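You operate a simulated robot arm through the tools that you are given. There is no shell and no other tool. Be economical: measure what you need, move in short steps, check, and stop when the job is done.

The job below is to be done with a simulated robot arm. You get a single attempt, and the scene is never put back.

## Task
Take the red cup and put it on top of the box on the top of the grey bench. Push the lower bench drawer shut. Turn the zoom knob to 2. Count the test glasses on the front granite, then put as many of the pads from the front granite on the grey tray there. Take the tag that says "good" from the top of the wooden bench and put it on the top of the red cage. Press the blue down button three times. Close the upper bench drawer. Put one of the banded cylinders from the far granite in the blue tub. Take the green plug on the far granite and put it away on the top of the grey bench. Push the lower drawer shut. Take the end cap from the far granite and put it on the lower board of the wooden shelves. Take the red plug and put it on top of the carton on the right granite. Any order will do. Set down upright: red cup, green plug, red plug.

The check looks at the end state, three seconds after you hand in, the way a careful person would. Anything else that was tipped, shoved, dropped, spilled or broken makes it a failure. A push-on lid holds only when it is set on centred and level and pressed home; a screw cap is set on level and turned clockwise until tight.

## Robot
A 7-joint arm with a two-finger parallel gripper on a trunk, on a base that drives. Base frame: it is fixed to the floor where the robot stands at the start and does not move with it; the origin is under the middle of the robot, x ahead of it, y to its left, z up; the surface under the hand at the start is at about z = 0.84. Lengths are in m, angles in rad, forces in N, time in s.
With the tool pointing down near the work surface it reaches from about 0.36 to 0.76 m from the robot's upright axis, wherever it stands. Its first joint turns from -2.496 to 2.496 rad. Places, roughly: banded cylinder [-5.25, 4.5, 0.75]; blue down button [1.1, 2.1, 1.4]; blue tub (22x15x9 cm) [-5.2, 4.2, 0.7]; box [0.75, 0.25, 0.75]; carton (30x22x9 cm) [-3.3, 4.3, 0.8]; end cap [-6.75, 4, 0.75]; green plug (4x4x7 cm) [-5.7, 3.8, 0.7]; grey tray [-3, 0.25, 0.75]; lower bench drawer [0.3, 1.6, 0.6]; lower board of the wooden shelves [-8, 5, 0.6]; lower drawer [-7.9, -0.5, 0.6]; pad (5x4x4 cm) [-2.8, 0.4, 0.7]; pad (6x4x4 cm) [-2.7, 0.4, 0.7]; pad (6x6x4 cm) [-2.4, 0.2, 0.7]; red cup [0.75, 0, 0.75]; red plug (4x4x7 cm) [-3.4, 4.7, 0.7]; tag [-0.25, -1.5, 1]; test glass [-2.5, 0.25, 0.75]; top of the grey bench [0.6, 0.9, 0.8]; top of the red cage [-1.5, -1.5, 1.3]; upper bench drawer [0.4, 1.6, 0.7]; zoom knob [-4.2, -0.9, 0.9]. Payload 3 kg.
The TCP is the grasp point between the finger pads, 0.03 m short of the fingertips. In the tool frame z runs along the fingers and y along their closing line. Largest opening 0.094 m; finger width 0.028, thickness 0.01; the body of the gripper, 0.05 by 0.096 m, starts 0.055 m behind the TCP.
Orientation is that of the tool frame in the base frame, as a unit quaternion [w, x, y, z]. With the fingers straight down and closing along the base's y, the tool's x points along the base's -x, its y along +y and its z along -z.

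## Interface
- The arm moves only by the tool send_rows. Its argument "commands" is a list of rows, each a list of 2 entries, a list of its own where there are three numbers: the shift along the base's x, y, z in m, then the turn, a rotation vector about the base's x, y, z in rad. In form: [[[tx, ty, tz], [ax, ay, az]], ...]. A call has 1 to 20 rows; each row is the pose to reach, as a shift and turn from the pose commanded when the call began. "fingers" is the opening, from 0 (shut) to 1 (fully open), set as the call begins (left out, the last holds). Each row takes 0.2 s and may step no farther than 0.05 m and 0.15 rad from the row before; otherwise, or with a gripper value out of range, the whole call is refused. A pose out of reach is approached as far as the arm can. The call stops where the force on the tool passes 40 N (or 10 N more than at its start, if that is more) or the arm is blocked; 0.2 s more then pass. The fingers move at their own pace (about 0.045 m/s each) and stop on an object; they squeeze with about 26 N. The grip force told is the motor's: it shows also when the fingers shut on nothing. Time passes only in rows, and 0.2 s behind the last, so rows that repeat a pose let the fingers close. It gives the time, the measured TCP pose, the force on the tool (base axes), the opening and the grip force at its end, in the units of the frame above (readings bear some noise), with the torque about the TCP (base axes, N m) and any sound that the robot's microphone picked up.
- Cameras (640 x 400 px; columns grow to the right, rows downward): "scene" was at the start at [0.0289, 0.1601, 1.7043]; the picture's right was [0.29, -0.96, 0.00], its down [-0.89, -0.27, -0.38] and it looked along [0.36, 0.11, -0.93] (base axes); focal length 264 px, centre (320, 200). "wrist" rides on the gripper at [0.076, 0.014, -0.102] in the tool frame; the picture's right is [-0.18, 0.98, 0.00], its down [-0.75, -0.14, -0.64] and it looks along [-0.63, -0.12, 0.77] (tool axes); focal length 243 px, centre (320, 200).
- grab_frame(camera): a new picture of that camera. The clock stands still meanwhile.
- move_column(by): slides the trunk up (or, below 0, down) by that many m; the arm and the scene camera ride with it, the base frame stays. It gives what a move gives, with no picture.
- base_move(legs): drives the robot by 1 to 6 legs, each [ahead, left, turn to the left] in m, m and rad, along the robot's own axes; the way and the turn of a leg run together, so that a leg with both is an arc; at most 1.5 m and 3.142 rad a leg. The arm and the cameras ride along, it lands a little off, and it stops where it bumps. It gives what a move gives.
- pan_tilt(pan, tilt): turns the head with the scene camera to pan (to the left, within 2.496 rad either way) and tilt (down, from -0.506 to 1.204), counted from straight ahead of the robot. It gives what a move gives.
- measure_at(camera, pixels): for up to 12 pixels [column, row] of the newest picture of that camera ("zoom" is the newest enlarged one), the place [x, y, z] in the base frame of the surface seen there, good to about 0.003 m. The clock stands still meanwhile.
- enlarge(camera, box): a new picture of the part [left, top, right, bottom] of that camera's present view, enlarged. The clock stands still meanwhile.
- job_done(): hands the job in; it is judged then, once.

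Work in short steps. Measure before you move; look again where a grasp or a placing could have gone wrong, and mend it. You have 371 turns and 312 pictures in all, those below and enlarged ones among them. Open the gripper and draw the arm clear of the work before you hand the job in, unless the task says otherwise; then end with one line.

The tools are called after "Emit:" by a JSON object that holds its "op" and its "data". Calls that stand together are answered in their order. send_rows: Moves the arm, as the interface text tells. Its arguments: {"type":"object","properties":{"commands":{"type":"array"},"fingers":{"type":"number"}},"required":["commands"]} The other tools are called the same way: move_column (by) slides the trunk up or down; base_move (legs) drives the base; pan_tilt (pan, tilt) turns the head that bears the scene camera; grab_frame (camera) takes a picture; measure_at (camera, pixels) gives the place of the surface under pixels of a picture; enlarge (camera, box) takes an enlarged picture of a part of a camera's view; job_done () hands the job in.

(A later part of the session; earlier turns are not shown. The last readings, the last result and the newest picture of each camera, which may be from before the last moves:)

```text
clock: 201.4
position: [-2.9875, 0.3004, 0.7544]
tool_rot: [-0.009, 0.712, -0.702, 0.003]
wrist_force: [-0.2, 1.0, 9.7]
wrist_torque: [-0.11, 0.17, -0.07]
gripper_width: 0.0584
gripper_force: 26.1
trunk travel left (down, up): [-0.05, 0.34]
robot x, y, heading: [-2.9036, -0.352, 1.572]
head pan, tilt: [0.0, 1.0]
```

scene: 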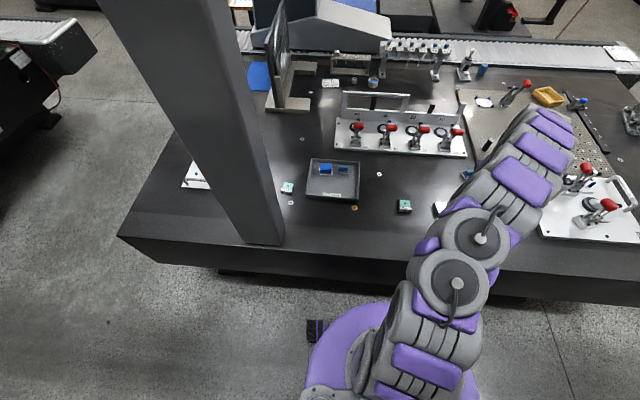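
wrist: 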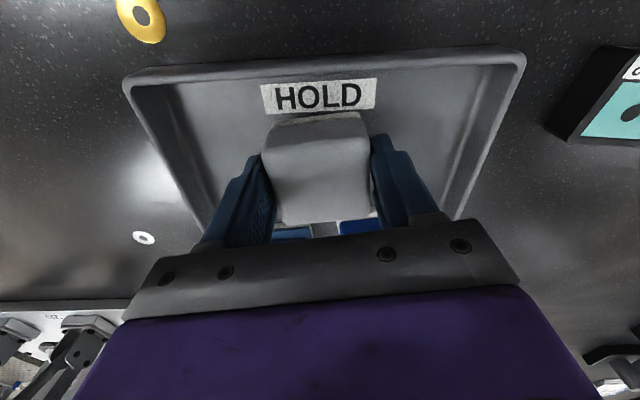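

Touching. I release, rise, draw back and check the tray and the rest of the granite.

Emit:
{"op": "send_rows", "data": {"commands": [[[0, 0, 0.001], [0, 0, 0]], [[0, 0, 0.001], [0, 0, 0]], [[0, 0, 0.03], [0, 0, 0]], [[0, 0, 0.07], [0, 0, 0]], [[0, -0.02, 0.11], [0, 0, 0]], [[0.04, -0.04, 0.13], [0, 0, 0]], [[0.08, -0.07, 0.14], [0, 0, 0]], [[0.12, -0.1, 0.15], [0, 0, 0]], [[0.14, -0.13, 0.17], [0, 0, 0]], [[0.14, -0.16, 0.2], [0, 0, 0]]], "fingers": 0.8}}

Emit:
{"op": "enlarge", "data": {"camera": "scene", "box": [150, 30, 470, 240]}}

Emit:
{"op": "grab_frame", "data": {"camera": "wrist"}}

```text
refused: row 7 steps farther than a row can; nothing moved
```

```text
1.90 times, centred on (310, 135) of scene
```

zoom: 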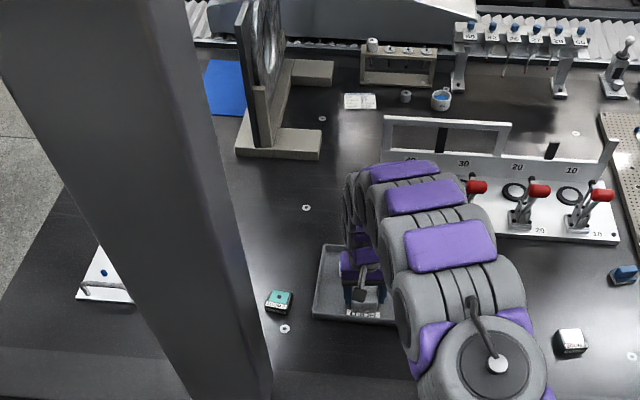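

```text
217 pictures are left
```

wrist: 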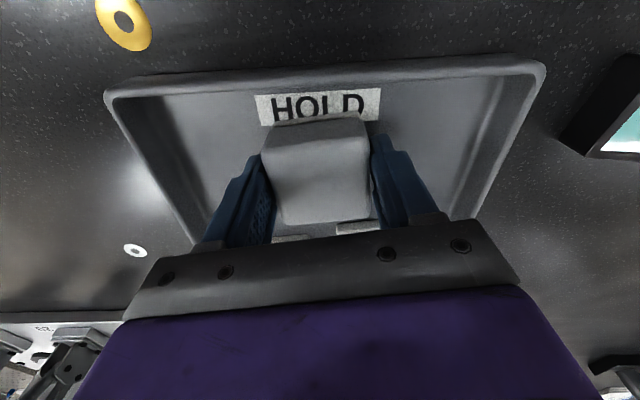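

One step was over-long; I resend the release with shorter steps.

Emit:
{"op": "send_rows", "data": {"commands": [[[0, 0, 0.001], [0, 0, 0]], [[0, 0, 0.001], [0, 0, 0]], [[0, 0, 0.03], [0, 0, 0]], [[0, 0, 0.07], [0, 0, 0]], [[0, -0.02, 0.11], [0, 0, 0]], [[0.03, -0.04, 0.13], [0, 0, 0]], [[0.06, -0.06, 0.15], [0, 0, 0]], [[0.09, -0.08, 0.17], [0, 0, 0]], [[0.1, -0.11, 0.2], [0, 0, 0]], [[0.1, -0.14, 0.23], [0, 0, 0]]], "fingers": 0.8}}

Emit:
{"op": "grab_frame", "data": {"camera": "wrist"}}

Emit:
{"op": "pan_tilt", "data": {"pan": 0.7, "tilt": 0.8}}

Emit:
{"op": "grab_frame", "data": {"camera": "scene"}}

```text
clock: 203.6
position: [-2.8875, 0.1597, 0.9838]
tool_rot: [-0.009, 0.712, -0.702, 0.003]
wrist_force: [0.3, -0.6, -0.1]
wrist_torque: [0.02, 0.03, -0.01]
gripper_width: 0.0751
gripper_force: 0.1
trunk travel left (down, up): [-0.05, 0.34]
robot x, y, heading: [-2.8964, -0.3547, 1.575]
head pan, tilt: [0.0, 1.0]
```

```text
216 pictures are left
```

wrist: 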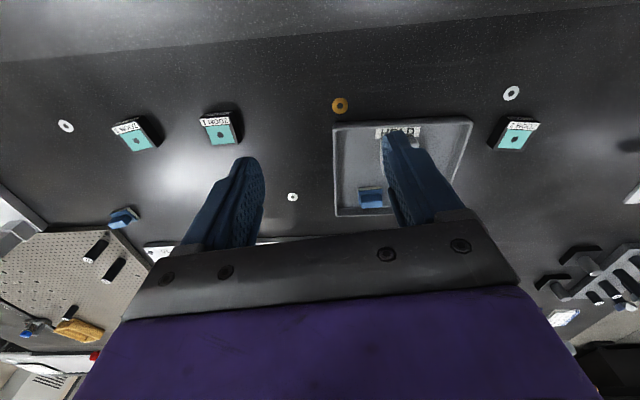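

```text
clock: 204.7
position: [-2.8871, 0.1609, 0.9831]
tool_rot: [-0.009, 0.712, -0.702, 0.003]
wrist_force: [0.7, 0.2, 0.1]
wrist_torque: [-0.01, -0.02, -0.01]
gripper_width: 0.0751
gripper_force: 0.1
trunk travel left (down, up): [-0.05, 0.34]
robot x, y, heading: [-2.9013, -0.3523, 1.575]
head pan, tilt: [0.7, 0.799]
```

```text
215 pictures are left
```

scene: 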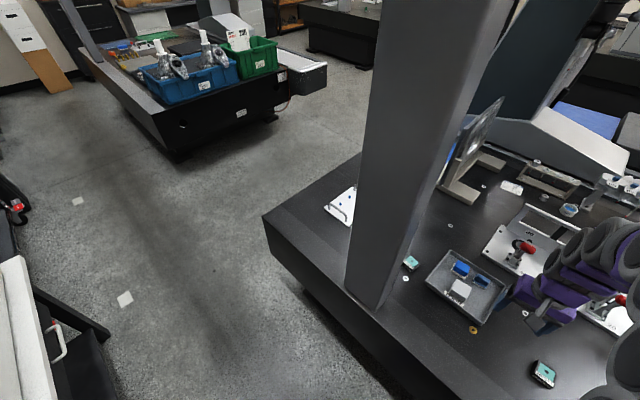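

Three pads are in the tray. Now toward the zoom knob: I back off, raise the trunk, strafe left part way and look.

Emit:
{"op": "base_move", "data": {"legs": [[-0.28, 0, 0]]}}

Emit:
{"op": "move_column", "data": {"by": 0.3}}

Emit:
{"op": "pan_tilt", "data": {"pan": 1.7, "tilt": 0.6}}

Emit:
{"op": "grab_frame", "data": {"camera": "scene"}}

```text
clock: 206.7
position: [-2.8881, -0.1227, 0.9837]
tool_rot: [-0.009, 0.713, -0.701, 0.003]
wrist_force: [-0.1, 0.3, -0.1]
wrist_torque: [0.04, -0.01, 0.01]
gripper_width: 0.0753
gripper_force: 0.0
trunk travel left (down, up): [-0.05, 0.34]
robot x, y, heading: [-2.9008, -0.6334, 1.57]
head pan, tilt: [0.7, 0.799]
```

```text
clock: 209.7
position: [-2.8881, -0.1236, 1.2842]
tool_rot: [-0.009, 0.712, -0.702, 0.004]
wrist_force: [-0.6, 0.2, 0.4]
wrist_torque: [0.01, -0.03, 0.01]
gripper_width: 0.0754
gripper_force: 0.2
trunk travel left (down, up): [-0.35, 0.04]
robot x, y, heading: [-2.9005, -0.6375, 1.572]
head pan, tilt: [0.7, 0.799]
```

```text
clock: 210.9
position: [-2.8877, -0.1237, 1.2833]
tool_rot: [-0.009, 0.712, -0.702, 0.003]
wrist_force: [0.0, 0.3, -0.9]
wrist_torque: [0.01, -0.02, -0.01]
gripper_width: 0.0753
gripper_force: 0.1
trunk travel left (down, up): [-0.35, 0.04]
robot x, y, heading: [-2.8997, -0.6399, 1.572]
head pan, tilt: [1.7, 0.6]
```

```text
214 pictures are left
```

scene: 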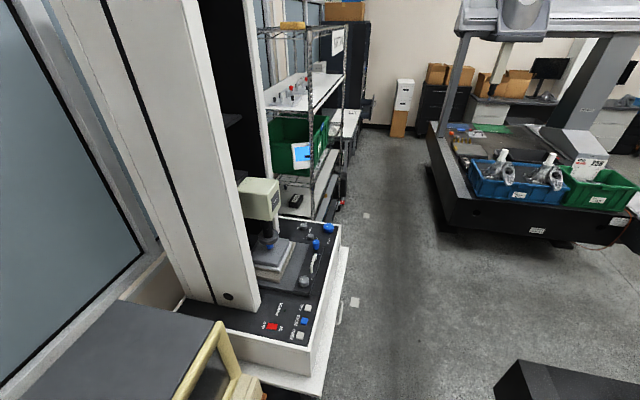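

I enlarge the measuring machine's panel for the zoom knob.

Emit:
{"op": "enlarge", "data": {"camera": "scene", "box": [200, 200, 360, 360]}}

Emit:
{"op": "measure_at", "data": {"camera": "zoom", "pixels": [[260, 205], [230, 60], [317, 60], [330, 300], [200, 345], [400, 100], [150, 240], [330, 130]]}}

Emit:
{"op": "measure_at", "data": {"camera": "scene", "pixels": [[340, 240], [320, 385], [305, 280], [352, 300], [500, 360], [540, 240]]}}

```text
2.50 times, centred on (280, 280) of scene
```

zoom: 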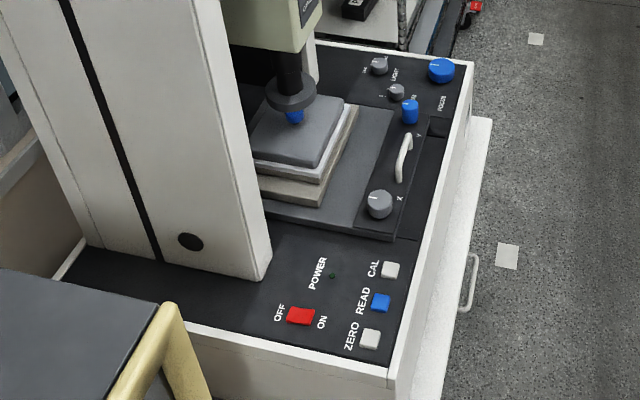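

```text
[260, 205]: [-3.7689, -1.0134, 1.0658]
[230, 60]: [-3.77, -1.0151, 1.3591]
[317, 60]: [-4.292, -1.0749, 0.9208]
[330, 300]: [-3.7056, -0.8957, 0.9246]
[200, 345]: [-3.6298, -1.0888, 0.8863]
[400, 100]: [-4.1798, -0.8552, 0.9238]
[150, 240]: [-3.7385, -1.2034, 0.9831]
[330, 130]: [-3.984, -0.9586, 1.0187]
```

```text
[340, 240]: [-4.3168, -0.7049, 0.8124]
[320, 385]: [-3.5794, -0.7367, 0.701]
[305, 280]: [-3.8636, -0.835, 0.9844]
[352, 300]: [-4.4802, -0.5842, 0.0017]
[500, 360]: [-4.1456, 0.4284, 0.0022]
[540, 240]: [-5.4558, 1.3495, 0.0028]
```

Machine front is at y≈-0.70; knobs near (-4.2,-0.86,0.93). I turn left, go along y≈-0.3 to x≈-4.25, then turn to face it.

Emit:
{"op": "base_move", "data": {"legs": [[0, 0, 1.571], [0, -0.33, 0], [1.35, 0, 0]]}}

Emit:
{"op": "pan_tilt", "data": {"pan": 1.2, "tilt": 0.8}}

Emit:
{"op": "grab_frame", "data": {"camera": "scene"}}

```text
clock: 223.3
position: [-4.7573, -0.2735, 1.2826]
tool_rot: [-0.01, 1.0, 0.0, -0.004]
wrist_force: [-0.6, 0.2, 0.4]
wrist_torque: [-0.02, 0.01, 0.0]
gripper_width: 0.0752
gripper_force: 0.0
trunk travel left (down, up): [-0.35, 0.04]
robot x, y, heading: [-4.2449, -0.2911, 3.129]
head pan, tilt: [1.7, 0.6]
```

```text
clock: 224.2
position: [-4.7564, -0.2588, 1.2836]
tool_rot: [-0.005, 1.0, -0.001, -0.006]
wrist_force: [0.3, 0.4, -0.1]
wrist_torque: [-0.01, -0.02, 0.0]
gripper_width: 0.0752
gripper_force: 0.1
trunk travel left (down, up): [-0.35, 0.04]
robot x, y, heading: [-4.2449, -0.2921, 3.127]
head pan, tilt: [1.201, 0.799]
```

```text
212 pictures are left
```

scene: 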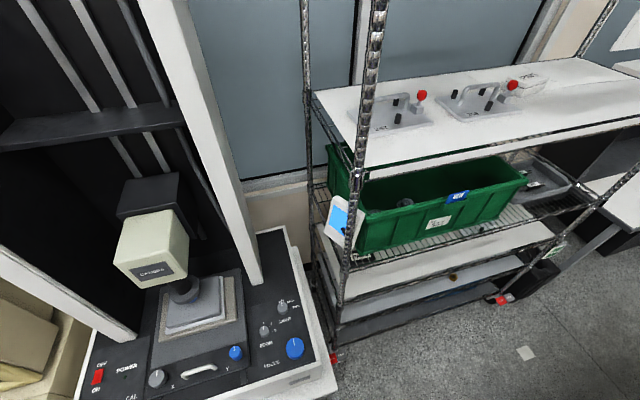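

Emit:
{"op": "enlarge", "data": {"camera": "scene", "box": [220, 280, 340, 380]}}

Emit:
{"op": "measure_at", "data": {"camera": "zoom", "pixels": [[240, 235], [335, 120], [400, 350], [90, 385], [280, 240], [225, 215]]}}

Emit:
{"op": "measure_at", "data": {"camera": "scene", "pixels": [[262, 330], [345, 350], [350, 200], [185, 260], [240, 200], [490, 300]]}}

```text
4.00 times, centred on (280, 330) of scene
```

zoom: 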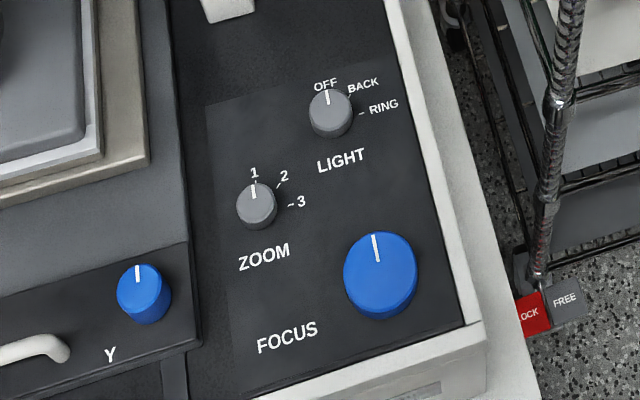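

```text
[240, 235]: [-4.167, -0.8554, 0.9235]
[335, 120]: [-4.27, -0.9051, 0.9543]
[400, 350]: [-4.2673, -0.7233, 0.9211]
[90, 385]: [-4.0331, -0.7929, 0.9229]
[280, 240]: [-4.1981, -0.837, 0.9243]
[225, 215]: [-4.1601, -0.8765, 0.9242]
```

```text
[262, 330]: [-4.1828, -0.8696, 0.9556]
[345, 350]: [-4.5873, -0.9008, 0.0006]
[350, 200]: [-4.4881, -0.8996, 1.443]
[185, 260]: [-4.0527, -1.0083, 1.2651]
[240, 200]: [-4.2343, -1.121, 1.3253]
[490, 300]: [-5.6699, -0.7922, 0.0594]
```

ZOOM knob: axis ≈ (-4.183,-0.868), top z≈0.956, pointer on 1; 2 lies clockwise. I measure label positions for the angle, then turn to face it.

Emit:
{"op": "measure_at", "data": {"camera": "zoom", "pixels": [[257, 183], [255, 172], [278, 186], [284, 176], [291, 205], [301, 201], [238, 205], [276, 205], [257, 225], [254, 190], [256, 200]]}}

Emit:
{"op": "base_move", "data": {"legs": [[0, 0, 1.571]]}}

Emit:
{"op": "pan_tilt", "data": {"pan": -0.3, "tilt": 1.15}}

Emit:
{"op": "grab_frame", "data": {"camera": "scene"}}

Emit:
{"op": "grab_frame", "data": {"camera": "wrist"}}

```text
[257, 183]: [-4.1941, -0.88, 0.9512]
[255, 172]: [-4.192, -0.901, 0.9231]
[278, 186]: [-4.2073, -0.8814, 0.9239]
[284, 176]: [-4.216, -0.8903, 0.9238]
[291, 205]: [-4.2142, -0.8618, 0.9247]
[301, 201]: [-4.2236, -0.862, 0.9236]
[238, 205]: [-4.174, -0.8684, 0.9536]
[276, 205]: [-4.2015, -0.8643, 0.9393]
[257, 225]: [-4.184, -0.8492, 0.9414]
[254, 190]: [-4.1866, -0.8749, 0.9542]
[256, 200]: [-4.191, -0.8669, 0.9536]
```

```text
clock: 228.4
position: [-4.2667, -0.8028, 1.2845]
tool_rot: [-0.002, 0.707, 0.707, -0.01]
wrist_force: [0.6, 0.3, -0.6]
wrist_torque: [0.02, 0.09, 0.03]
gripper_width: 0.0749
gripper_force: 0.0
trunk travel left (down, up): [-0.35, 0.04]
robot x, y, heading: [-4.244, -0.2909, -1.588]
head pan, tilt: [1.201, 0.799]
```

```text
clock: 230.0
position: [-4.2746, -0.8014, 1.2854]
tool_rot: [0.0, 0.708, 0.706, -0.009]
wrist_force: [-0.6, -0.2, 0.1]
wrist_torque: [0.01, 0.0, 0.04]
gripper_width: 0.075
gripper_force: 0.1
trunk travel left (down, up): [-0.35, 0.04]
robot x, y, heading: [-4.2435, -0.2915, -1.587]
head pan, tilt: [-0.3, 1.15]
```

```text
210 pictures are left
```

scene: 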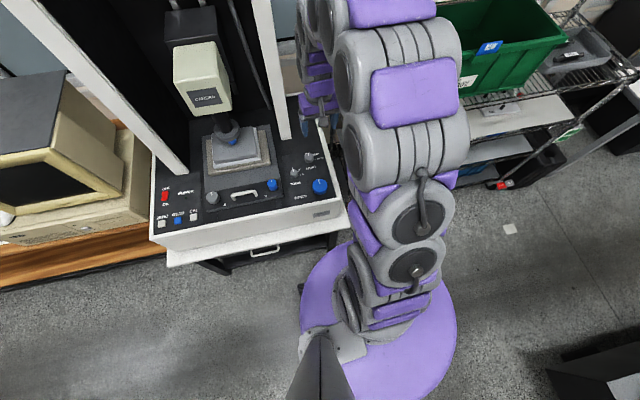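

```text
209 pictures are left
```

wrist: 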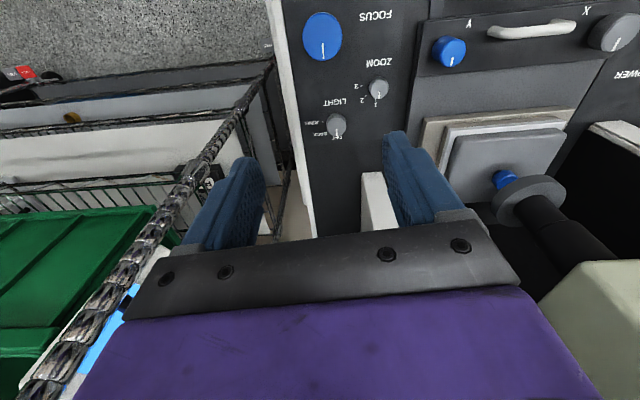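

Angle 1→2 is about 45° clockwise from above. I lower the trunk and bring the hand over the knob.

Emit:
{"op": "move_column", "data": {"by": -0.18}}

Emit:
{"op": "send_rows", "data": {"commands": [[[0.03, -0.02, -0.02], [0, 0, 0]], [[0.06, -0.04, -0.04], [0, 0, 0]], [[0.084, -0.063, -0.06], [0, 0, 0]], [[0.084, -0.063, -0.06], [0, 0, 0]]], "fingers": 0.5}}

Emit:
{"op": "grab_frame", "data": {"camera": "wrist"}}

```text
clock: 232.0
position: [-4.2754, -0.8013, 1.1056]
tool_rot: [0.001, 0.707, 0.707, -0.008]
wrist_force: [1.0, -0.3, -0.8]
wrist_torque: [0.0, 0.04, 0.04]
gripper_width: 0.0755
gripper_force: 0.0
trunk travel left (down, up): [-0.17, 0.22]
robot x, y, heading: [-4.2454, -0.2917, -1.588]
head pan, tilt: [-0.3, 1.15]
```

```text
clock: 233.0
position: [-4.1914, -0.8648, 1.0439]
tool_rot: [0.0, 0.707, 0.707, -0.007]
wrist_force: [-0.5, -0.6, 0.4]
wrist_torque: [0.04, 0.0, 0.01]
gripper_width: 0.0472
gripper_force: 0.0
trunk travel left (down, up): [-0.17, 0.22]
robot x, y, heading: [-4.2443, -0.2899, -1.584]
head pan, tilt: [-0.3, 1.15]
```

```text
208 pictures are left
```

wrist: 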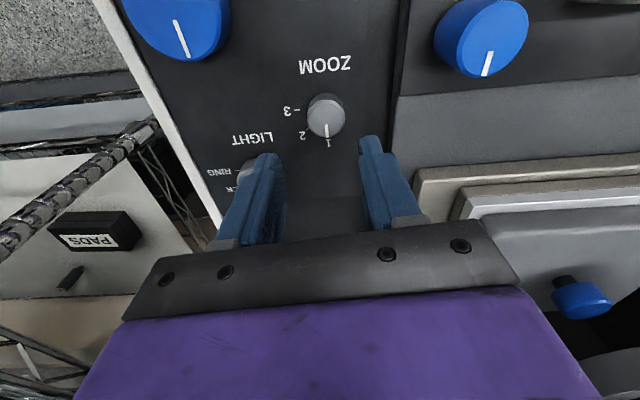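

I measure the knob precisely from here.

Emit:
{"op": "measure_at", "data": {"camera": "wrist", "pixels": [[327, 112], [310, 112], [344, 112], [327, 98], [327, 128], [328, 142], [245, 168], [400, 150], [430, 180]]}}

```text
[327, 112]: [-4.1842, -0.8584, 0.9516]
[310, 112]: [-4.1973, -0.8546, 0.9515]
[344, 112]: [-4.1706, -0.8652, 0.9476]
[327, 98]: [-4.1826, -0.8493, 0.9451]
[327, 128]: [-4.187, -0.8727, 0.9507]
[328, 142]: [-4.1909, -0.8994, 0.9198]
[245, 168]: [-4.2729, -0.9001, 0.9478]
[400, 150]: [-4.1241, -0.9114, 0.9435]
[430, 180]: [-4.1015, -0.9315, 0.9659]
```

Centre (-4.184,-0.863). I descend, grip, and turn 45° clockwise.

Emit:
{"op": "send_rows", "data": {"commands": [[[0.007, 0.002, -0.03], [0, 0, 0]], [[0.007, 0.002, -0.06], [0, 0, 0]], [[0.007, 0.002, -0.082], [0, 0, 0]], [[0.007, 0.002, -0.082], [0, 0, 0]]]}}

Emit:
{"op": "send_rows", "data": {"commands": [[[0, 0, 0], [0, 0, 0]], [[0, 0, 0], [0, 0, 0]], [[0, 0, 0], [0, 0, 0]]], "fingers": 0}}

Emit:
{"op": "send_rows", "data": {"commands": [[[0, 0, 0], [0, 0, -0.1]], [[0, 0, 0], [0, 0, -0.2]], [[0, 0, 0], [0, 0, -0.3]], [[0, 0, 0], [0, 0, -0.4]], [[0, 0, 0], [0, 0, -0.5]], [[0, 0, 0], [0, 0, -0.6]], [[0, 0, 0], [0, 0, -0.7]], [[0, 0, 0], [0, 0, -0.785]], [[0, 0, 0], [0, 0, -0.785]]]}}

Emit:
{"op": "grab_frame", "data": {"camera": "wrist"}}

```text
clock: 234.0
position: [-4.1832, -0.8614, 0.962]
tool_rot: [0.0, 0.708, 0.706, -0.009]
wrist_force: [1.3, 0.6, 0.8]
wrist_torque: [0.01, 0.01, 0.0]
gripper_width: 0.047
gripper_force: 0.0
trunk travel left (down, up): [-0.17, 0.22]
robot x, y, heading: [-4.2429, -0.2941, -1.584]
head pan, tilt: [-0.3, 1.15]
```

```text
clock: 234.8
position: [-4.1871, -0.8636, 0.9615]
tool_rot: [0.001, 0.708, 0.706, -0.007]
wrist_force: [-13.5, 2.0, -4.1]
wrist_torque: [-0.39, -0.23, -0.06]
gripper_width: 0.0313
gripper_force: 45.2
trunk travel left (down, up): [-0.17, 0.22]
robot x, y, heading: [-4.2394, -0.2916, -1.59]
head pan, tilt: [-0.3, 1.15]
```

```text
clock: 236.8
position: [-4.1837, -0.8632, 0.9607]
tool_rot: [-0.003, 0.925, 0.381, -0.009]
wrist_force: [-5.1, -5.4, -18.0]
wrist_torque: [-0.61, -0.59, 0.06]
gripper_width: 0.0316
gripper_force: 45.6
trunk travel left (down, up): [-0.17, 0.22]
robot x, y, heading: [-4.2416, -0.2896, -1.587]
head pan, tilt: [-0.3, 1.15]
```

```text
207 pictures are left
```

wrist: 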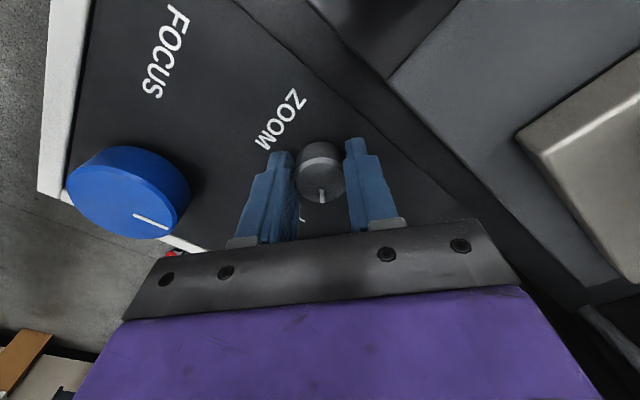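

The pointer turned with the hand. I release, rise and check.

Emit:
{"op": "send_rows", "data": {"commands": [[[0, 0, 0], [0, 0, 0]], [[0, 0, 0], [0, 0, 0]], [[0, 0, 0.03], [0, 0, 0]], [[0, 0, 0.07], [0, 0, 0]], [[0, 0, 0.1], [0, 0, 0.13]], [[0, 0, 0.13], [0, 0, 0.26]], [[0, 0, 0.15], [0, 0, 0.39]], [[0, 0, 0.15], [0, 0, 0.53]], [[0, 0, 0.15], [0, 0, 0.67]], [[0, 0, 0.15], [0, 0, 0.785]]], "fingers": 0.5}}

Emit:
{"op": "enlarge", "data": {"camera": "wrist", "box": [240, 40, 400, 180]}}

```text
clock: 239.0
position: [-4.1839, -0.8628, 1.1118]
tool_rot: [0.0, 0.707, 0.707, -0.009]
wrist_force: [1.1, 0.1, 0.3]
wrist_torque: [-0.01, 0.02, -0.03]
gripper_width: 0.0471
gripper_force: 0.1
trunk travel left (down, up): [-0.17, 0.22]
robot x, y, heading: [-4.247, -0.29, -1.587]
head pan, tilt: [-0.3, 1.15]
```

```text
2.86 times, centred on (320, 110) of wrist
```

zoom: 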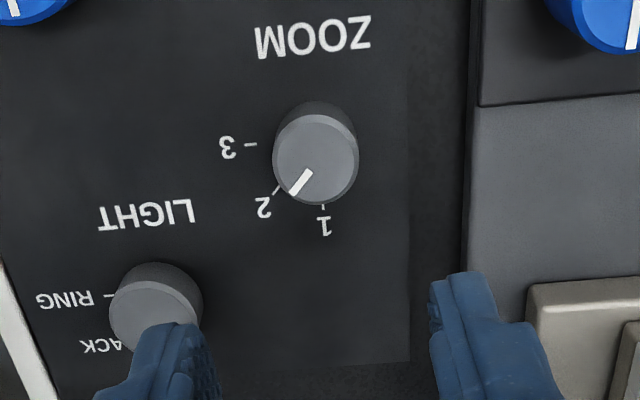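

The pointer is on 2. Next the lower drawer at (-7.9,-0.5): I back off, turn right to face -x and look.

Emit:
{"op": "base_move", "data": {"legs": [[-0.35, 0, 0], [0, 0, -1.571], [0.5, 0, 0]]}}

Emit:
{"op": "pan_tilt", "data": {"pan": 0.2, "tilt": 0.4}}

Emit:
{"op": "grab_frame", "data": {"camera": "scene"}}

```text
clock: 247.6
position: [-5.3068, -0.0036, 1.1118]
tool_rot: [-0.006, 1.0, 0.001, -0.006]
wrist_force: [-0.7, 0.0, 0.2]
wrist_torque: [0.0, -0.02, -0.01]
gripper_width: 0.0468
gripper_force: 0.1
trunk travel left (down, up): [-0.17, 0.22]
robot x, y, heading: [-4.7364, 0.061, 3.132]
head pan, tilt: [-0.3, 1.15]
```

```text
clock: 248.7
position: [-5.3058, -0.0037, 1.1135]
tool_rot: [-0.006, 1.0, 0.001, -0.006]
wrist_force: [-0.8, -0.7, 0.3]
wrist_torque: [0.03, -0.01, 0.0]
gripper_width: 0.0469
gripper_force: 0.0
trunk travel left (down, up): [-0.17, 0.22]
robot x, y, heading: [-4.7355, 0.0622, 3.132]
head pan, tilt: [0.201, 0.4]
```

```text
205 pictures are left
```

scene: 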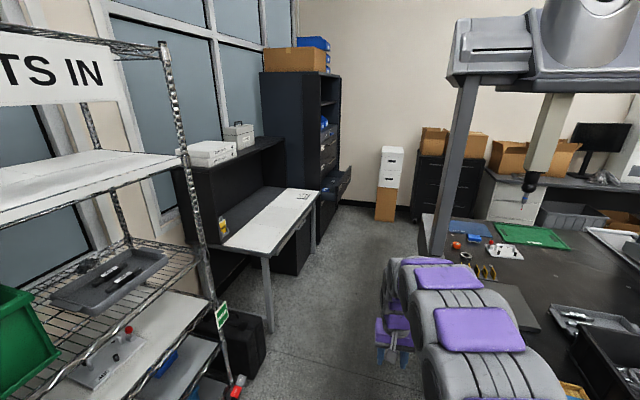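

I enlarge the dark cabinet at (320,150) with an open drawer.

Emit:
{"op": "enlarge", "data": {"camera": "scene", "box": [255, 60, 375, 260]}}

Emit:
{"op": "measure_at", "data": {"camera": "scene", "pixels": [[350, 170], [348, 185], [325, 190], [318, 150], [318, 240], [268, 225], [316, 195], [335, 165], [440, 240], [380, 200]]}}

```text
2.00 times, centred on (315, 160) of scene
```

zoom: 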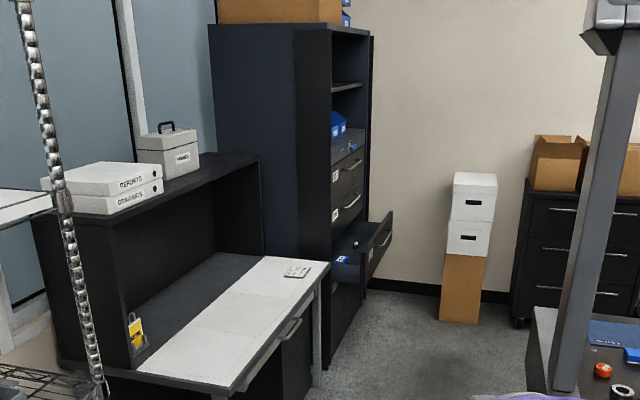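

```text
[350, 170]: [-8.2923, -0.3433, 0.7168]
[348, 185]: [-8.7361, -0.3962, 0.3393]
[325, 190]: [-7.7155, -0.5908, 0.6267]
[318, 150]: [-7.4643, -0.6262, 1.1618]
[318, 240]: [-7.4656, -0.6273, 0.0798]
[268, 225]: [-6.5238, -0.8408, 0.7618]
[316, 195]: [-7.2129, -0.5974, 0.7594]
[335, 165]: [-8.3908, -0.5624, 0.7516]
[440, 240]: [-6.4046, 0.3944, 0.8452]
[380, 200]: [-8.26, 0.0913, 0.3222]
```

The open drawer faces +y with its front near y≈-0.37. I drive ahead 1.3 m and look again.

Emit:
{"op": "base_move", "data": {"legs": [[0, 0.06, 0], [1.3, 0, 0]]}}

Emit:
{"op": "pan_tilt", "data": {"pan": -0.2, "tilt": 0.6}}

Emit:
{"op": "grab_frame", "data": {"camera": "scene"}}

```text
clock: 255.9
position: [-6.6147, -0.0743, 1.1127]
tool_rot: [-0.012, 1.0, 0.006, -0.006]
wrist_force: [-0.1, -0.3, -0.5]
wrist_torque: [0.06, 0.0, 0.02]
gripper_width: 0.0467
gripper_force: 0.1
trunk travel left (down, up): [-0.17, 0.22]
robot x, y, heading: [-6.0438, 0.0049, 3.137]
head pan, tilt: [0.201, 0.4]
```

```text
clock: 256.7
position: [-6.613, -0.0759, 1.1131]
tool_rot: [-0.011, 1.0, 0.007, -0.007]
wrist_force: [-0.4, -0.4, 0.1]
wrist_torque: [0.0, -0.01, 0.01]
gripper_width: 0.0469
gripper_force: 0.1
trunk travel left (down, up): [-0.17, 0.22]
robot x, y, heading: [-6.0455, 0.0067, 3.14]
head pan, tilt: [-0.201, 0.6]
```

```text
203 pictures are left
```

scene: 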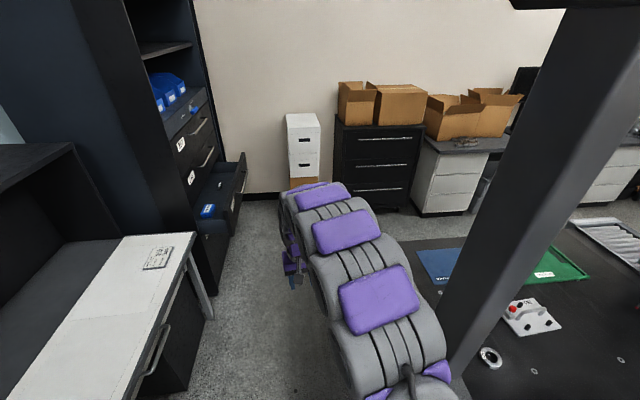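

Emit:
{"op": "measure_at", "data": {"camera": "scene", "pixels": [[240, 165], [240, 185], [228, 215], [205, 240], [218, 185], [212, 270], [405, 245], [430, 330], [290, 190], [340, 200], [160, 330], [195, 235]]}}

Emit:
{"op": "enlarge", "data": {"camera": "scene", "box": [150, 80, 270, 280]}}

```text
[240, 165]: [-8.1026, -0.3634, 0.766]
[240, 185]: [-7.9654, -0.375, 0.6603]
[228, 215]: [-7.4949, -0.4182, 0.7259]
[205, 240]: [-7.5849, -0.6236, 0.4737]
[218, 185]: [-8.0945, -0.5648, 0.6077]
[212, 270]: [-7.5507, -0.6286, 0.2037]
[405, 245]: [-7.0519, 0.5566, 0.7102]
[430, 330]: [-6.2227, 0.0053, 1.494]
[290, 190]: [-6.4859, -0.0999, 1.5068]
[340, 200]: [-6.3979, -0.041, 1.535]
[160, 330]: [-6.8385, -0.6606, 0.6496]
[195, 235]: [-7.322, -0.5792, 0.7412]
```

```text
2.00 times, centred on (210, 180) of scene
```

zoom: 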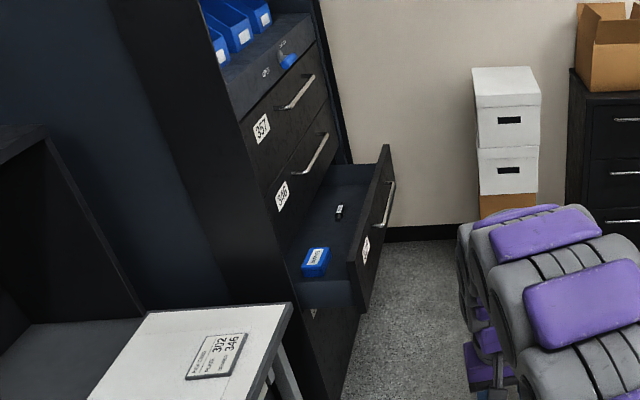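

The drawer front spans x -7.49..-8.1 at y≈-0.37..-0.42. I drive ahead 1.4, strafe right 0.35, turn left to face it, then strafe right.

Emit:
{"op": "base_move", "data": {"legs": [[1.4, 0, 0], [0, -0.33, 0], [0, 0, 1.571], [0, -0.3, 0]]}}

Emit:
{"op": "pan_tilt", "data": {"pan": 0.1, "tilt": 0.9}}

Emit:
{"op": "grab_frame", "data": {"camera": "scene"}}

Emit:
{"op": "grab_frame", "data": {"camera": "wrist"}}

```text
clock: 271.0
position: [-7.6692, -0.2152, 1.1127]
tool_rot: [-0.005, 0.708, 0.706, -0.015]
wrist_force: [0.7, -0.6, -0.5]
wrist_torque: [-0.03, 0.01, 0.01]
gripper_width: 0.0471
gripper_force: 0.1
trunk travel left (down, up): [-0.17, 0.22]
robot x, y, heading: [-7.7442, 0.353, -1.595]
head pan, tilt: [-0.201, 0.6]
```

```text
clock: 271.8
position: [-7.6704, -0.2137, 1.1142]
tool_rot: [-0.004, 0.708, 0.706, -0.014]
wrist_force: [0.6, -0.2, -0.1]
wrist_torque: [0.0, 0.06, 0.0]
gripper_width: 0.0469
gripper_force: 0.0
trunk travel left (down, up): [-0.17, 0.22]
robot x, y, heading: [-7.7439, 0.3519, -1.593]
head pan, tilt: [0.099, 0.901]
```

```text
201 pictures are left
```

scene: 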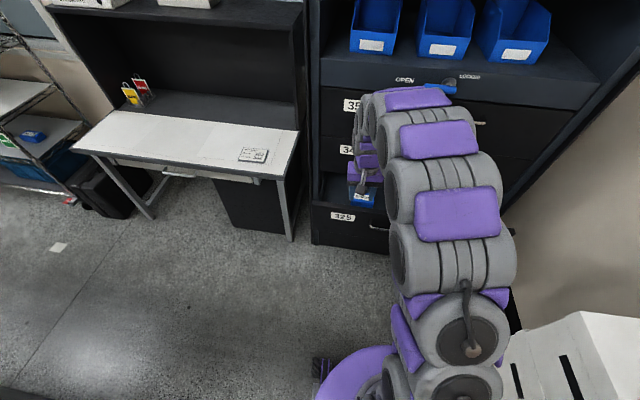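

```text
200 pictures are left
```

wrist: 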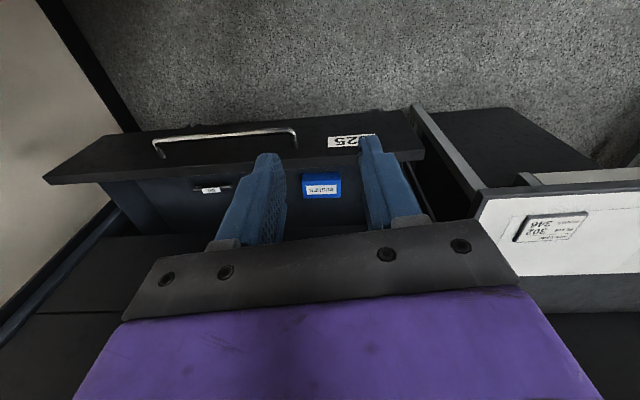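

I measure the drawer front, handle and label with the wrist camera.

Emit:
{"op": "measure_at", "data": {"camera": "wrist", "pixels": [[60, 178], [415, 155], [230, 160], [220, 130], [225, 118], [300, 145], [345, 142], [400, 120], [120, 150], [160, 150], [320, 118], [300, 160]]}}

```text
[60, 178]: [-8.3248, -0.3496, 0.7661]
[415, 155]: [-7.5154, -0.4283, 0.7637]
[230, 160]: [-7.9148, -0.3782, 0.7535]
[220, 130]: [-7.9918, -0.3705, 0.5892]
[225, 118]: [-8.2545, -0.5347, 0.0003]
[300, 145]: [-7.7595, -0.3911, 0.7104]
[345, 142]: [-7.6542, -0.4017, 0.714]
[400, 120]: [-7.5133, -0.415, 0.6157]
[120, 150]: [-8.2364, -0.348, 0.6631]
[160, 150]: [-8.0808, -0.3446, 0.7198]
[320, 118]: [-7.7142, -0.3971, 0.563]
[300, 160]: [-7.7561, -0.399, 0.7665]
```

Drawer front: centre x≈-7.92, y≈-0.383, z 0.56–0.767, handle z≈0.71. I lower the trunk and point the closed fingers at it at z≈0.63.

Emit:
{"op": "move_column", "data": {"by": -0.165}}

Emit:
{"op": "send_rows", "data": {"commands": [[[-0.02, 0, -0.02], [-0.14, 0, 0]], [[-0.04, 0, -0.04], [-0.28, 0, 0]], [[-0.06, 0, -0.07], [-0.42, 0, 0]], [[-0.08, 0, -0.1], [-0.56, 0, 0]], [[-0.1, 0, -0.13], [-0.7, 0, 0]], [[-0.12, 0, -0.16], [-0.84, 0, 0]], [[-0.14, 0, -0.19], [-0.98, 0, 0]], [[-0.16, 0, -0.22], [-1.12, 0, 0]], [[-0.18, 0, -0.25], [-1.26, 0, 0]], [[-0.2, 0, -0.28], [-1.4, 0, 0]], [[-0.22, -0.01, -0.31], [-1.54, 0, 0]], [[-0.23, -0.02, -0.319], [-1.571, 0, 0]], [[-0.23, -0.02, -0.319], [-1.571, 0, 0]]], "fingers": 0}}

Emit:
{"op": "grab_frame", "data": {"camera": "wrist"}}

```text
clock: 273.7
position: [-7.6879, -0.2138, 0.9495]
tool_rot: [0.002, 0.709, 0.706, -0.009]
wrist_force: [-0.5, 0.2, 0.2]
wrist_torque: [-0.01, -0.03, 0.0]
gripper_width: 0.0471
gripper_force: 0.1
trunk travel left (down, up): [-0.005, 0.385]
robot x, y, heading: [-7.7471, 0.3555, -1.594]
head pan, tilt: [0.099, 0.901]
```

```text
clock: 276.5
position: [-7.9142, -0.2318, 0.6306]
tool_rot: [-0.501, -0.5, -0.491, 0.508]
wrist_force: [0.1, 1.1, -0.2]
wrist_torque: [0.02, 0.0, -0.01]
gripper_width: 0.0
gripper_force: 26.6
trunk travel left (down, up): [-0.005, 0.385]
robot x, y, heading: [-7.7458, 0.3506, -1.593]
head pan, tilt: [0.099, 0.901]
```

```text
199 pictures are left
```

wrist: 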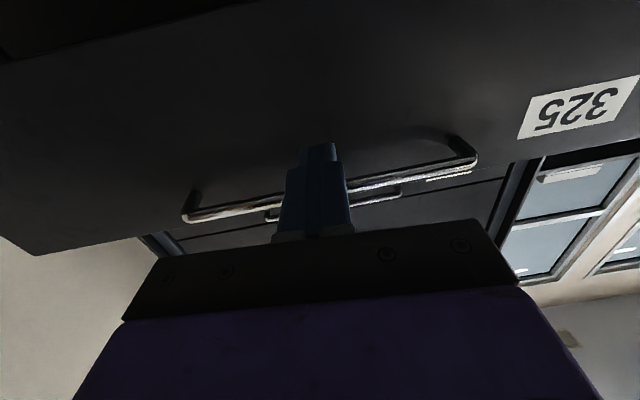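

I check the handle height relative to the fingers.

Emit:
{"op": "measure_at", "data": {"camera": "wrist", "pixels": [[240, 210], [400, 178], [300, 120], [250, 150], [320, 60], [220, 40]]}}

```text
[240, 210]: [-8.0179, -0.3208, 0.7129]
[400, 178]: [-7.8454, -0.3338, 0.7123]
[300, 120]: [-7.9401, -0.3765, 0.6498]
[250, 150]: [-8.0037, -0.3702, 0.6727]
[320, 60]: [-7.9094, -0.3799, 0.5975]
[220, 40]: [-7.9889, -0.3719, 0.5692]
```

Handle z 0.713, well above. I push slowly toward -y as far as the arm goes.

Emit:
{"op": "send_rows", "data": {"commands": [[[0, -0.04, 0], [0, 0, 0]], [[0, -0.08, 0], [0, 0, 0]], [[-0.001, -0.1, 0], [0, 0, 0]], [[-0.002, -0.115, 0], [0, 0, 0]], [[-0.003, -0.13, 0], [0, 0, 0]], [[-0.005, -0.145, 0], [0, 0, 0]], [[-0.006, -0.16, 0], [0, 0, 0]], [[-0.008, -0.175, 0], [0, 0, 0]], [[-0.009, -0.19, 0], [0, 0, 0]]]}}

Emit:
{"op": "grab_frame", "data": {"camera": "scene"}}

```text
clock: 278.5
position: [-7.9217, -0.3999, 0.634]
tool_rot: [-0.502, -0.5, -0.492, 0.506]
wrist_force: [0.4, -0.5, 0.3]
wrist_torque: [0.0, 0.04, -0.04]
gripper_width: 0.0
gripper_force: 26.1
out of reach, approached as far as the arm can: row 8, 9
trunk travel left (down, up): [-0.005, 0.385]
robot x, y, heading: [-7.7478, 0.3538, -1.593]
head pan, tilt: [0.099, 0.901]
```

```text
198 pictures are left
```

scene: 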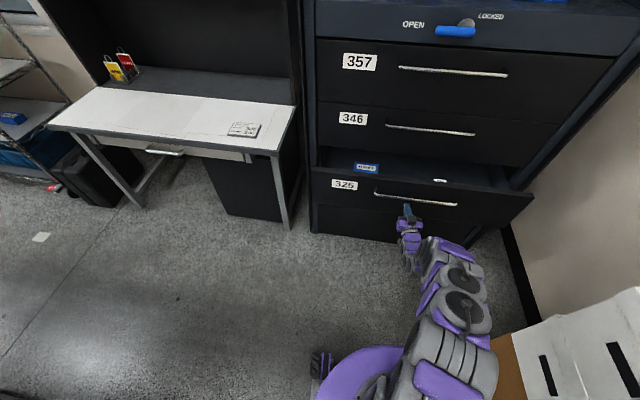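

The drawer moved. I retract 0.15, drive ahead 0.18 and push on.

Emit:
{"op": "send_rows", "data": {"commands": [[[0, 0.04, 0], [0, 0, 0]], [[0, 0.08, 0], [0, 0, 0]], [[0, 0.12, 0], [0, 0, 0]], [[0, 0.16, 0], [0, 0, 0]], [[0, 0.16, 0], [0, 0, 0]]]}}

Emit:
{"op": "base_move", "data": {"legs": [[0.17, 0, 0]]}}

Emit:
{"op": "send_rows", "data": {"commands": [[[-0.001, -0.015, 0], [0, 0, 0]], [[-0.003, -0.03, 0], [0, 0, 0]], [[-0.004, -0.045, 0], [0, 0, 0]], [[-0.006, -0.06, 0], [0, 0, 0]], [[-0.007, -0.075, 0], [0, 0, 0]], [[-0.009, -0.09, 0], [0, 0, 0]], [[-0.01, -0.105, 0], [0, 0, 0]], [[-0.012, -0.12, 0], [0, 0, 0]], [[-0.013, -0.135, 0], [0, 0, 0]], [[-0.015, -0.15, 0], [0, 0, 0]], [[-0.016, -0.165, 0], [0, 0, 0]], [[-0.018, -0.18, 0], [0, 0, 0]]]}}

Emit:
{"op": "grab_frame", "data": {"camera": "scene"}}

```text
clock: 279.7
position: [-7.9219, -0.2398, 0.6347]
tool_rot: [-0.502, -0.5, -0.492, 0.507]
wrist_force: [-0.5, -0.5, 0.0]
wrist_torque: [0.02, -0.01, -0.01]
gripper_width: 0.0001
gripper_force: 25.8
trunk travel left (down, up): [-0.005, 0.385]
robot x, y, heading: [-7.7448, 0.3495, -1.592]
head pan, tilt: [0.099, 0.901]
```

```text
clock: 281.1
position: [-7.9258, -0.4079, 0.6339]
tool_rot: [-0.501, -0.501, -0.491, 0.507]
wrist_force: [0.0, -0.7, 1.0]
wrist_torque: [0.01, -0.01, -0.06]
gripper_width: 0.0
gripper_force: 26.1
trunk travel left (down, up): [-0.005, 0.385]
robot x, y, heading: [-7.7518, 0.1815, -1.592]
head pan, tilt: [0.099, 0.901]
```

```text
clock: 283.5
position: [-7.9403, -0.5608, 0.636]
tool_rot: [-0.499, -0.502, -0.491, 0.507]
wrist_force: [5.1, 38.7, 22.0]
wrist_torque: [-0.28, 0.18, -0.2]
gripper_width: 0.0
gripper_force: 26.1
trunk travel left (down, up): [-0.005, 0.385]
robot x, y, heading: [-7.749, 0.1825, -1.593]
head pan, tilt: [0.099, 0.901]
stopped in row 11: the force on the tool passed its limit at 74 N (the readings are from after the stop); the commanded pose is now the measured one
```

```text
197 pictures are left
```

scene: 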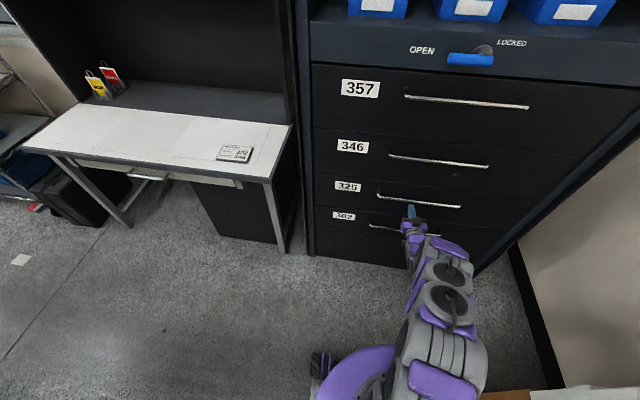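

Drawer 325 looks flush; I check against its neighbours by measuring.

Emit:
{"op": "measure_at", "data": {"camera": "scene", "pixels": [[352, 147], [347, 187], [343, 216], [350, 170], [520, 155], [500, 185], [360, 88]]}}

Emit:
{"op": "send_rows", "data": {"commands": [[[0, 0.04, 0], [0, 0, 0]], [[0, 0.08, 0], [0, 0, 0]], [[0, 0.12, 0], [0, 0, 0]], [[0, 0.16, 0], [0, 0, 0]]]}}

```text
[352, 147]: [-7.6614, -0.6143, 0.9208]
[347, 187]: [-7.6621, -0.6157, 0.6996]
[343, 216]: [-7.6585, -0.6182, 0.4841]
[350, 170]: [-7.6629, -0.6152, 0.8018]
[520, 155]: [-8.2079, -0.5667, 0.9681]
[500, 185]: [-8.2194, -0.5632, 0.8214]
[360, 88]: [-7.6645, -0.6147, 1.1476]
```

```text
clock: 284.5
position: [-7.9419, -0.403, 0.6327]
tool_rot: [-0.5, -0.503, -0.492, 0.506]
wrist_force: [-0.2, -0.5, -0.3]
wrist_torque: [-0.02, -0.02, -0.02]
gripper_width: 0.0001
gripper_force: 26.0
trunk travel left (down, up): [-0.005, 0.385]
robot x, y, heading: [-7.7546, 0.1824, -1.587]
head pan, tilt: [0.099, 0.901]
```

Flush with its neighbours. Now I raise the trunk, tip the tool down again, and look north for the route.

Emit:
{"op": "move_column", "data": {"by": 0.385}}

Emit:
{"op": "send_rows", "data": {"commands": [[[0.02, 0.01, 0.02], [0.14, 0, 0]], [[0.04, 0.02, 0.04], [0.28, 0, 0]], [[0.06, 0.03, 0.06], [0.42, 0, 0]], [[0.08, 0.04, 0.08], [0.56, 0, 0]], [[0.1, 0.05, 0.1], [0.7, 0, 0]], [[0.12, 0.06, 0.12], [0.84, 0, 0]], [[0.14, 0.07, 0.14], [0.98, 0, 0]], [[0.16, 0.08, 0.16], [1.12, 0, 0]], [[0.18, 0.09, 0.18], [1.26, 0, 0]], [[0.19, 0.1, 0.2], [1.4, 0, 0]], [[0.19, 0.11, 0.22], [1.54, 0, 0]], [[0.19, 0.12, 0.24], [1.571, 0, 0]], [[0.19, 0.12, 0.27], [1.571, 0, 0]]], "fingers": 0.6}}

Emit:
{"op": "pan_tilt", "data": {"pan": -2.45, "tilt": 0.5}}

Emit:
{"op": "grab_frame", "data": {"camera": "scene"}}

Emit:
{"op": "pan_tilt", "data": {"pan": 2.45, "tilt": 0.5}}

Emit:
{"op": "grab_frame", "data": {"camera": "scene"}}

```text
clock: 288.2
position: [-7.9417, -0.4052, 1.0174]
tool_rot: [-0.499, -0.503, -0.492, 0.505]
wrist_force: [0.9, 0.3, 0.0]
wrist_torque: [-0.01, 0.0, -0.03]
gripper_width: 0.0001
gripper_force: 25.8
trunk travel left (down, up): [-0.39, 0.0]
robot x, y, heading: [-7.7503, 0.1829, -1.594]
head pan, tilt: [0.099, 0.901]
```

```text
clock: 291.0
position: [-7.7501, -0.2839, 1.2874]
tool_rot: [-0.004, 0.708, 0.706, -0.009]
wrist_force: [-0.1, 0.3, -0.8]
wrist_torque: [0.04, -0.01, -0.02]
gripper_width: 0.0564
gripper_force: 0.2
trunk travel left (down, up): [-0.39, 0.0]
robot x, y, heading: [-7.7465, 0.1806, -1.593]
head pan, tilt: [0.099, 0.901]
```

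```text
clock: 293.3
position: [-7.7507, -0.2845, 1.2873]
tool_rot: [-0.003, 0.708, 0.706, -0.009]
wrist_force: [0.2, -0.4, -0.5]
wrist_torque: [0.01, 0.01, -0.01]
gripper_width: 0.0564
gripper_force: 0.1
trunk travel left (down, up): [-0.39, 0.0]
robot x, y, heading: [-7.749, 0.1862, -1.584]
head pan, tilt: [-2.45, 0.499]
```

```text
196 pictures are left
```

scene: 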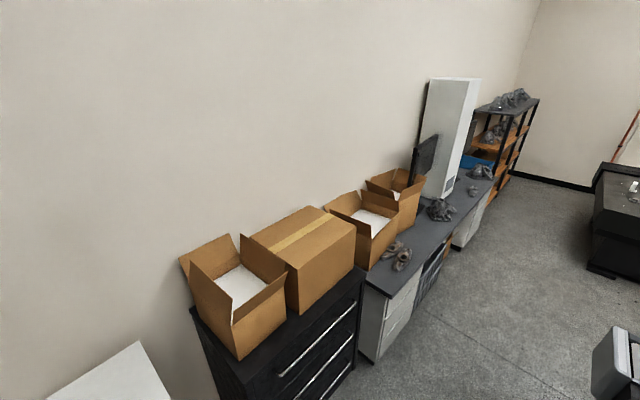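

```text
clock: 297.2
position: [-7.7498, -0.2843, 1.2884]
tool_rot: [-0.003, 0.708, 0.706, -0.01]
wrist_force: [0.2, -0.4, -0.4]
wrist_torque: [-0.04, 0.03, -0.01]
gripper_width: 0.0568
gripper_force: 0.1
trunk travel left (down, up): [-0.39, 0.0]
robot x, y, heading: [-7.7479, 0.1799, -1.594]
head pan, tilt: [2.45, 0.499]
```

```text
195 pictures are left
```

scene: 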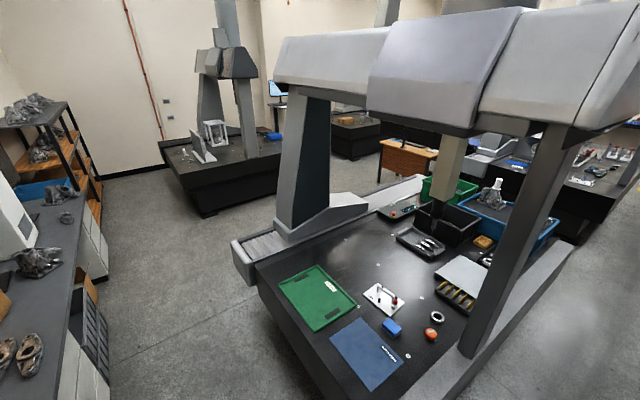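

I measure the aisle bounds, the far granite and wooden shelves.

Emit:
{"op": "measure_at", "data": {"camera": "scene", "pixels": [[240, 255], [300, 385], [205, 215], [163, 150], [265, 155], [100, 370], [85, 210], [68, 105], [95, 175], [200, 155], [90, 235], [245, 283]]}}

Emit:
{"op": "enlarge", "data": {"camera": "scene", "box": [150, 100, 310, 200]}}

Emit:
{"op": "enlarge", "data": {"camera": "scene", "box": [0, 80, 120, 260]}}

```text
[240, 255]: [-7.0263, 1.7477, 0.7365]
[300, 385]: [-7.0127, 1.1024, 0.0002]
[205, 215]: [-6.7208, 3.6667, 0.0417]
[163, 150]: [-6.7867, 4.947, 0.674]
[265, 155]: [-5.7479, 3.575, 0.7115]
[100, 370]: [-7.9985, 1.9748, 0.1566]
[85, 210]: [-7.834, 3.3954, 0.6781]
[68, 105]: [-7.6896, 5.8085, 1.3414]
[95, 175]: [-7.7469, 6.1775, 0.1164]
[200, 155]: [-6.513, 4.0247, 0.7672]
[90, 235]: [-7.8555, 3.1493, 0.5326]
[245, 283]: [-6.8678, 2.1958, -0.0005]
```

```text
4.00 times, centred on (230, 150) of scene
```

zoom: 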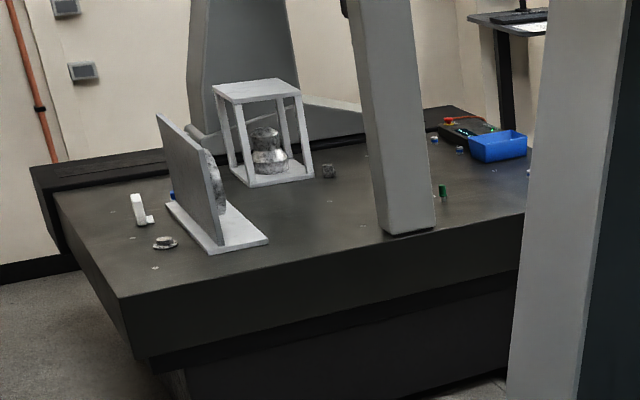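

```text
2.22 times, centred on (60, 170) of scene
```

zoom: 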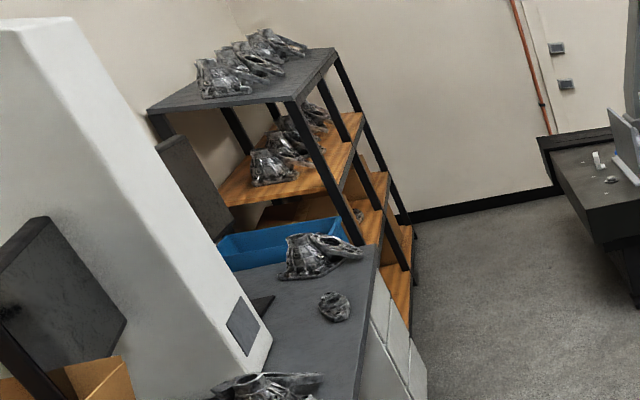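

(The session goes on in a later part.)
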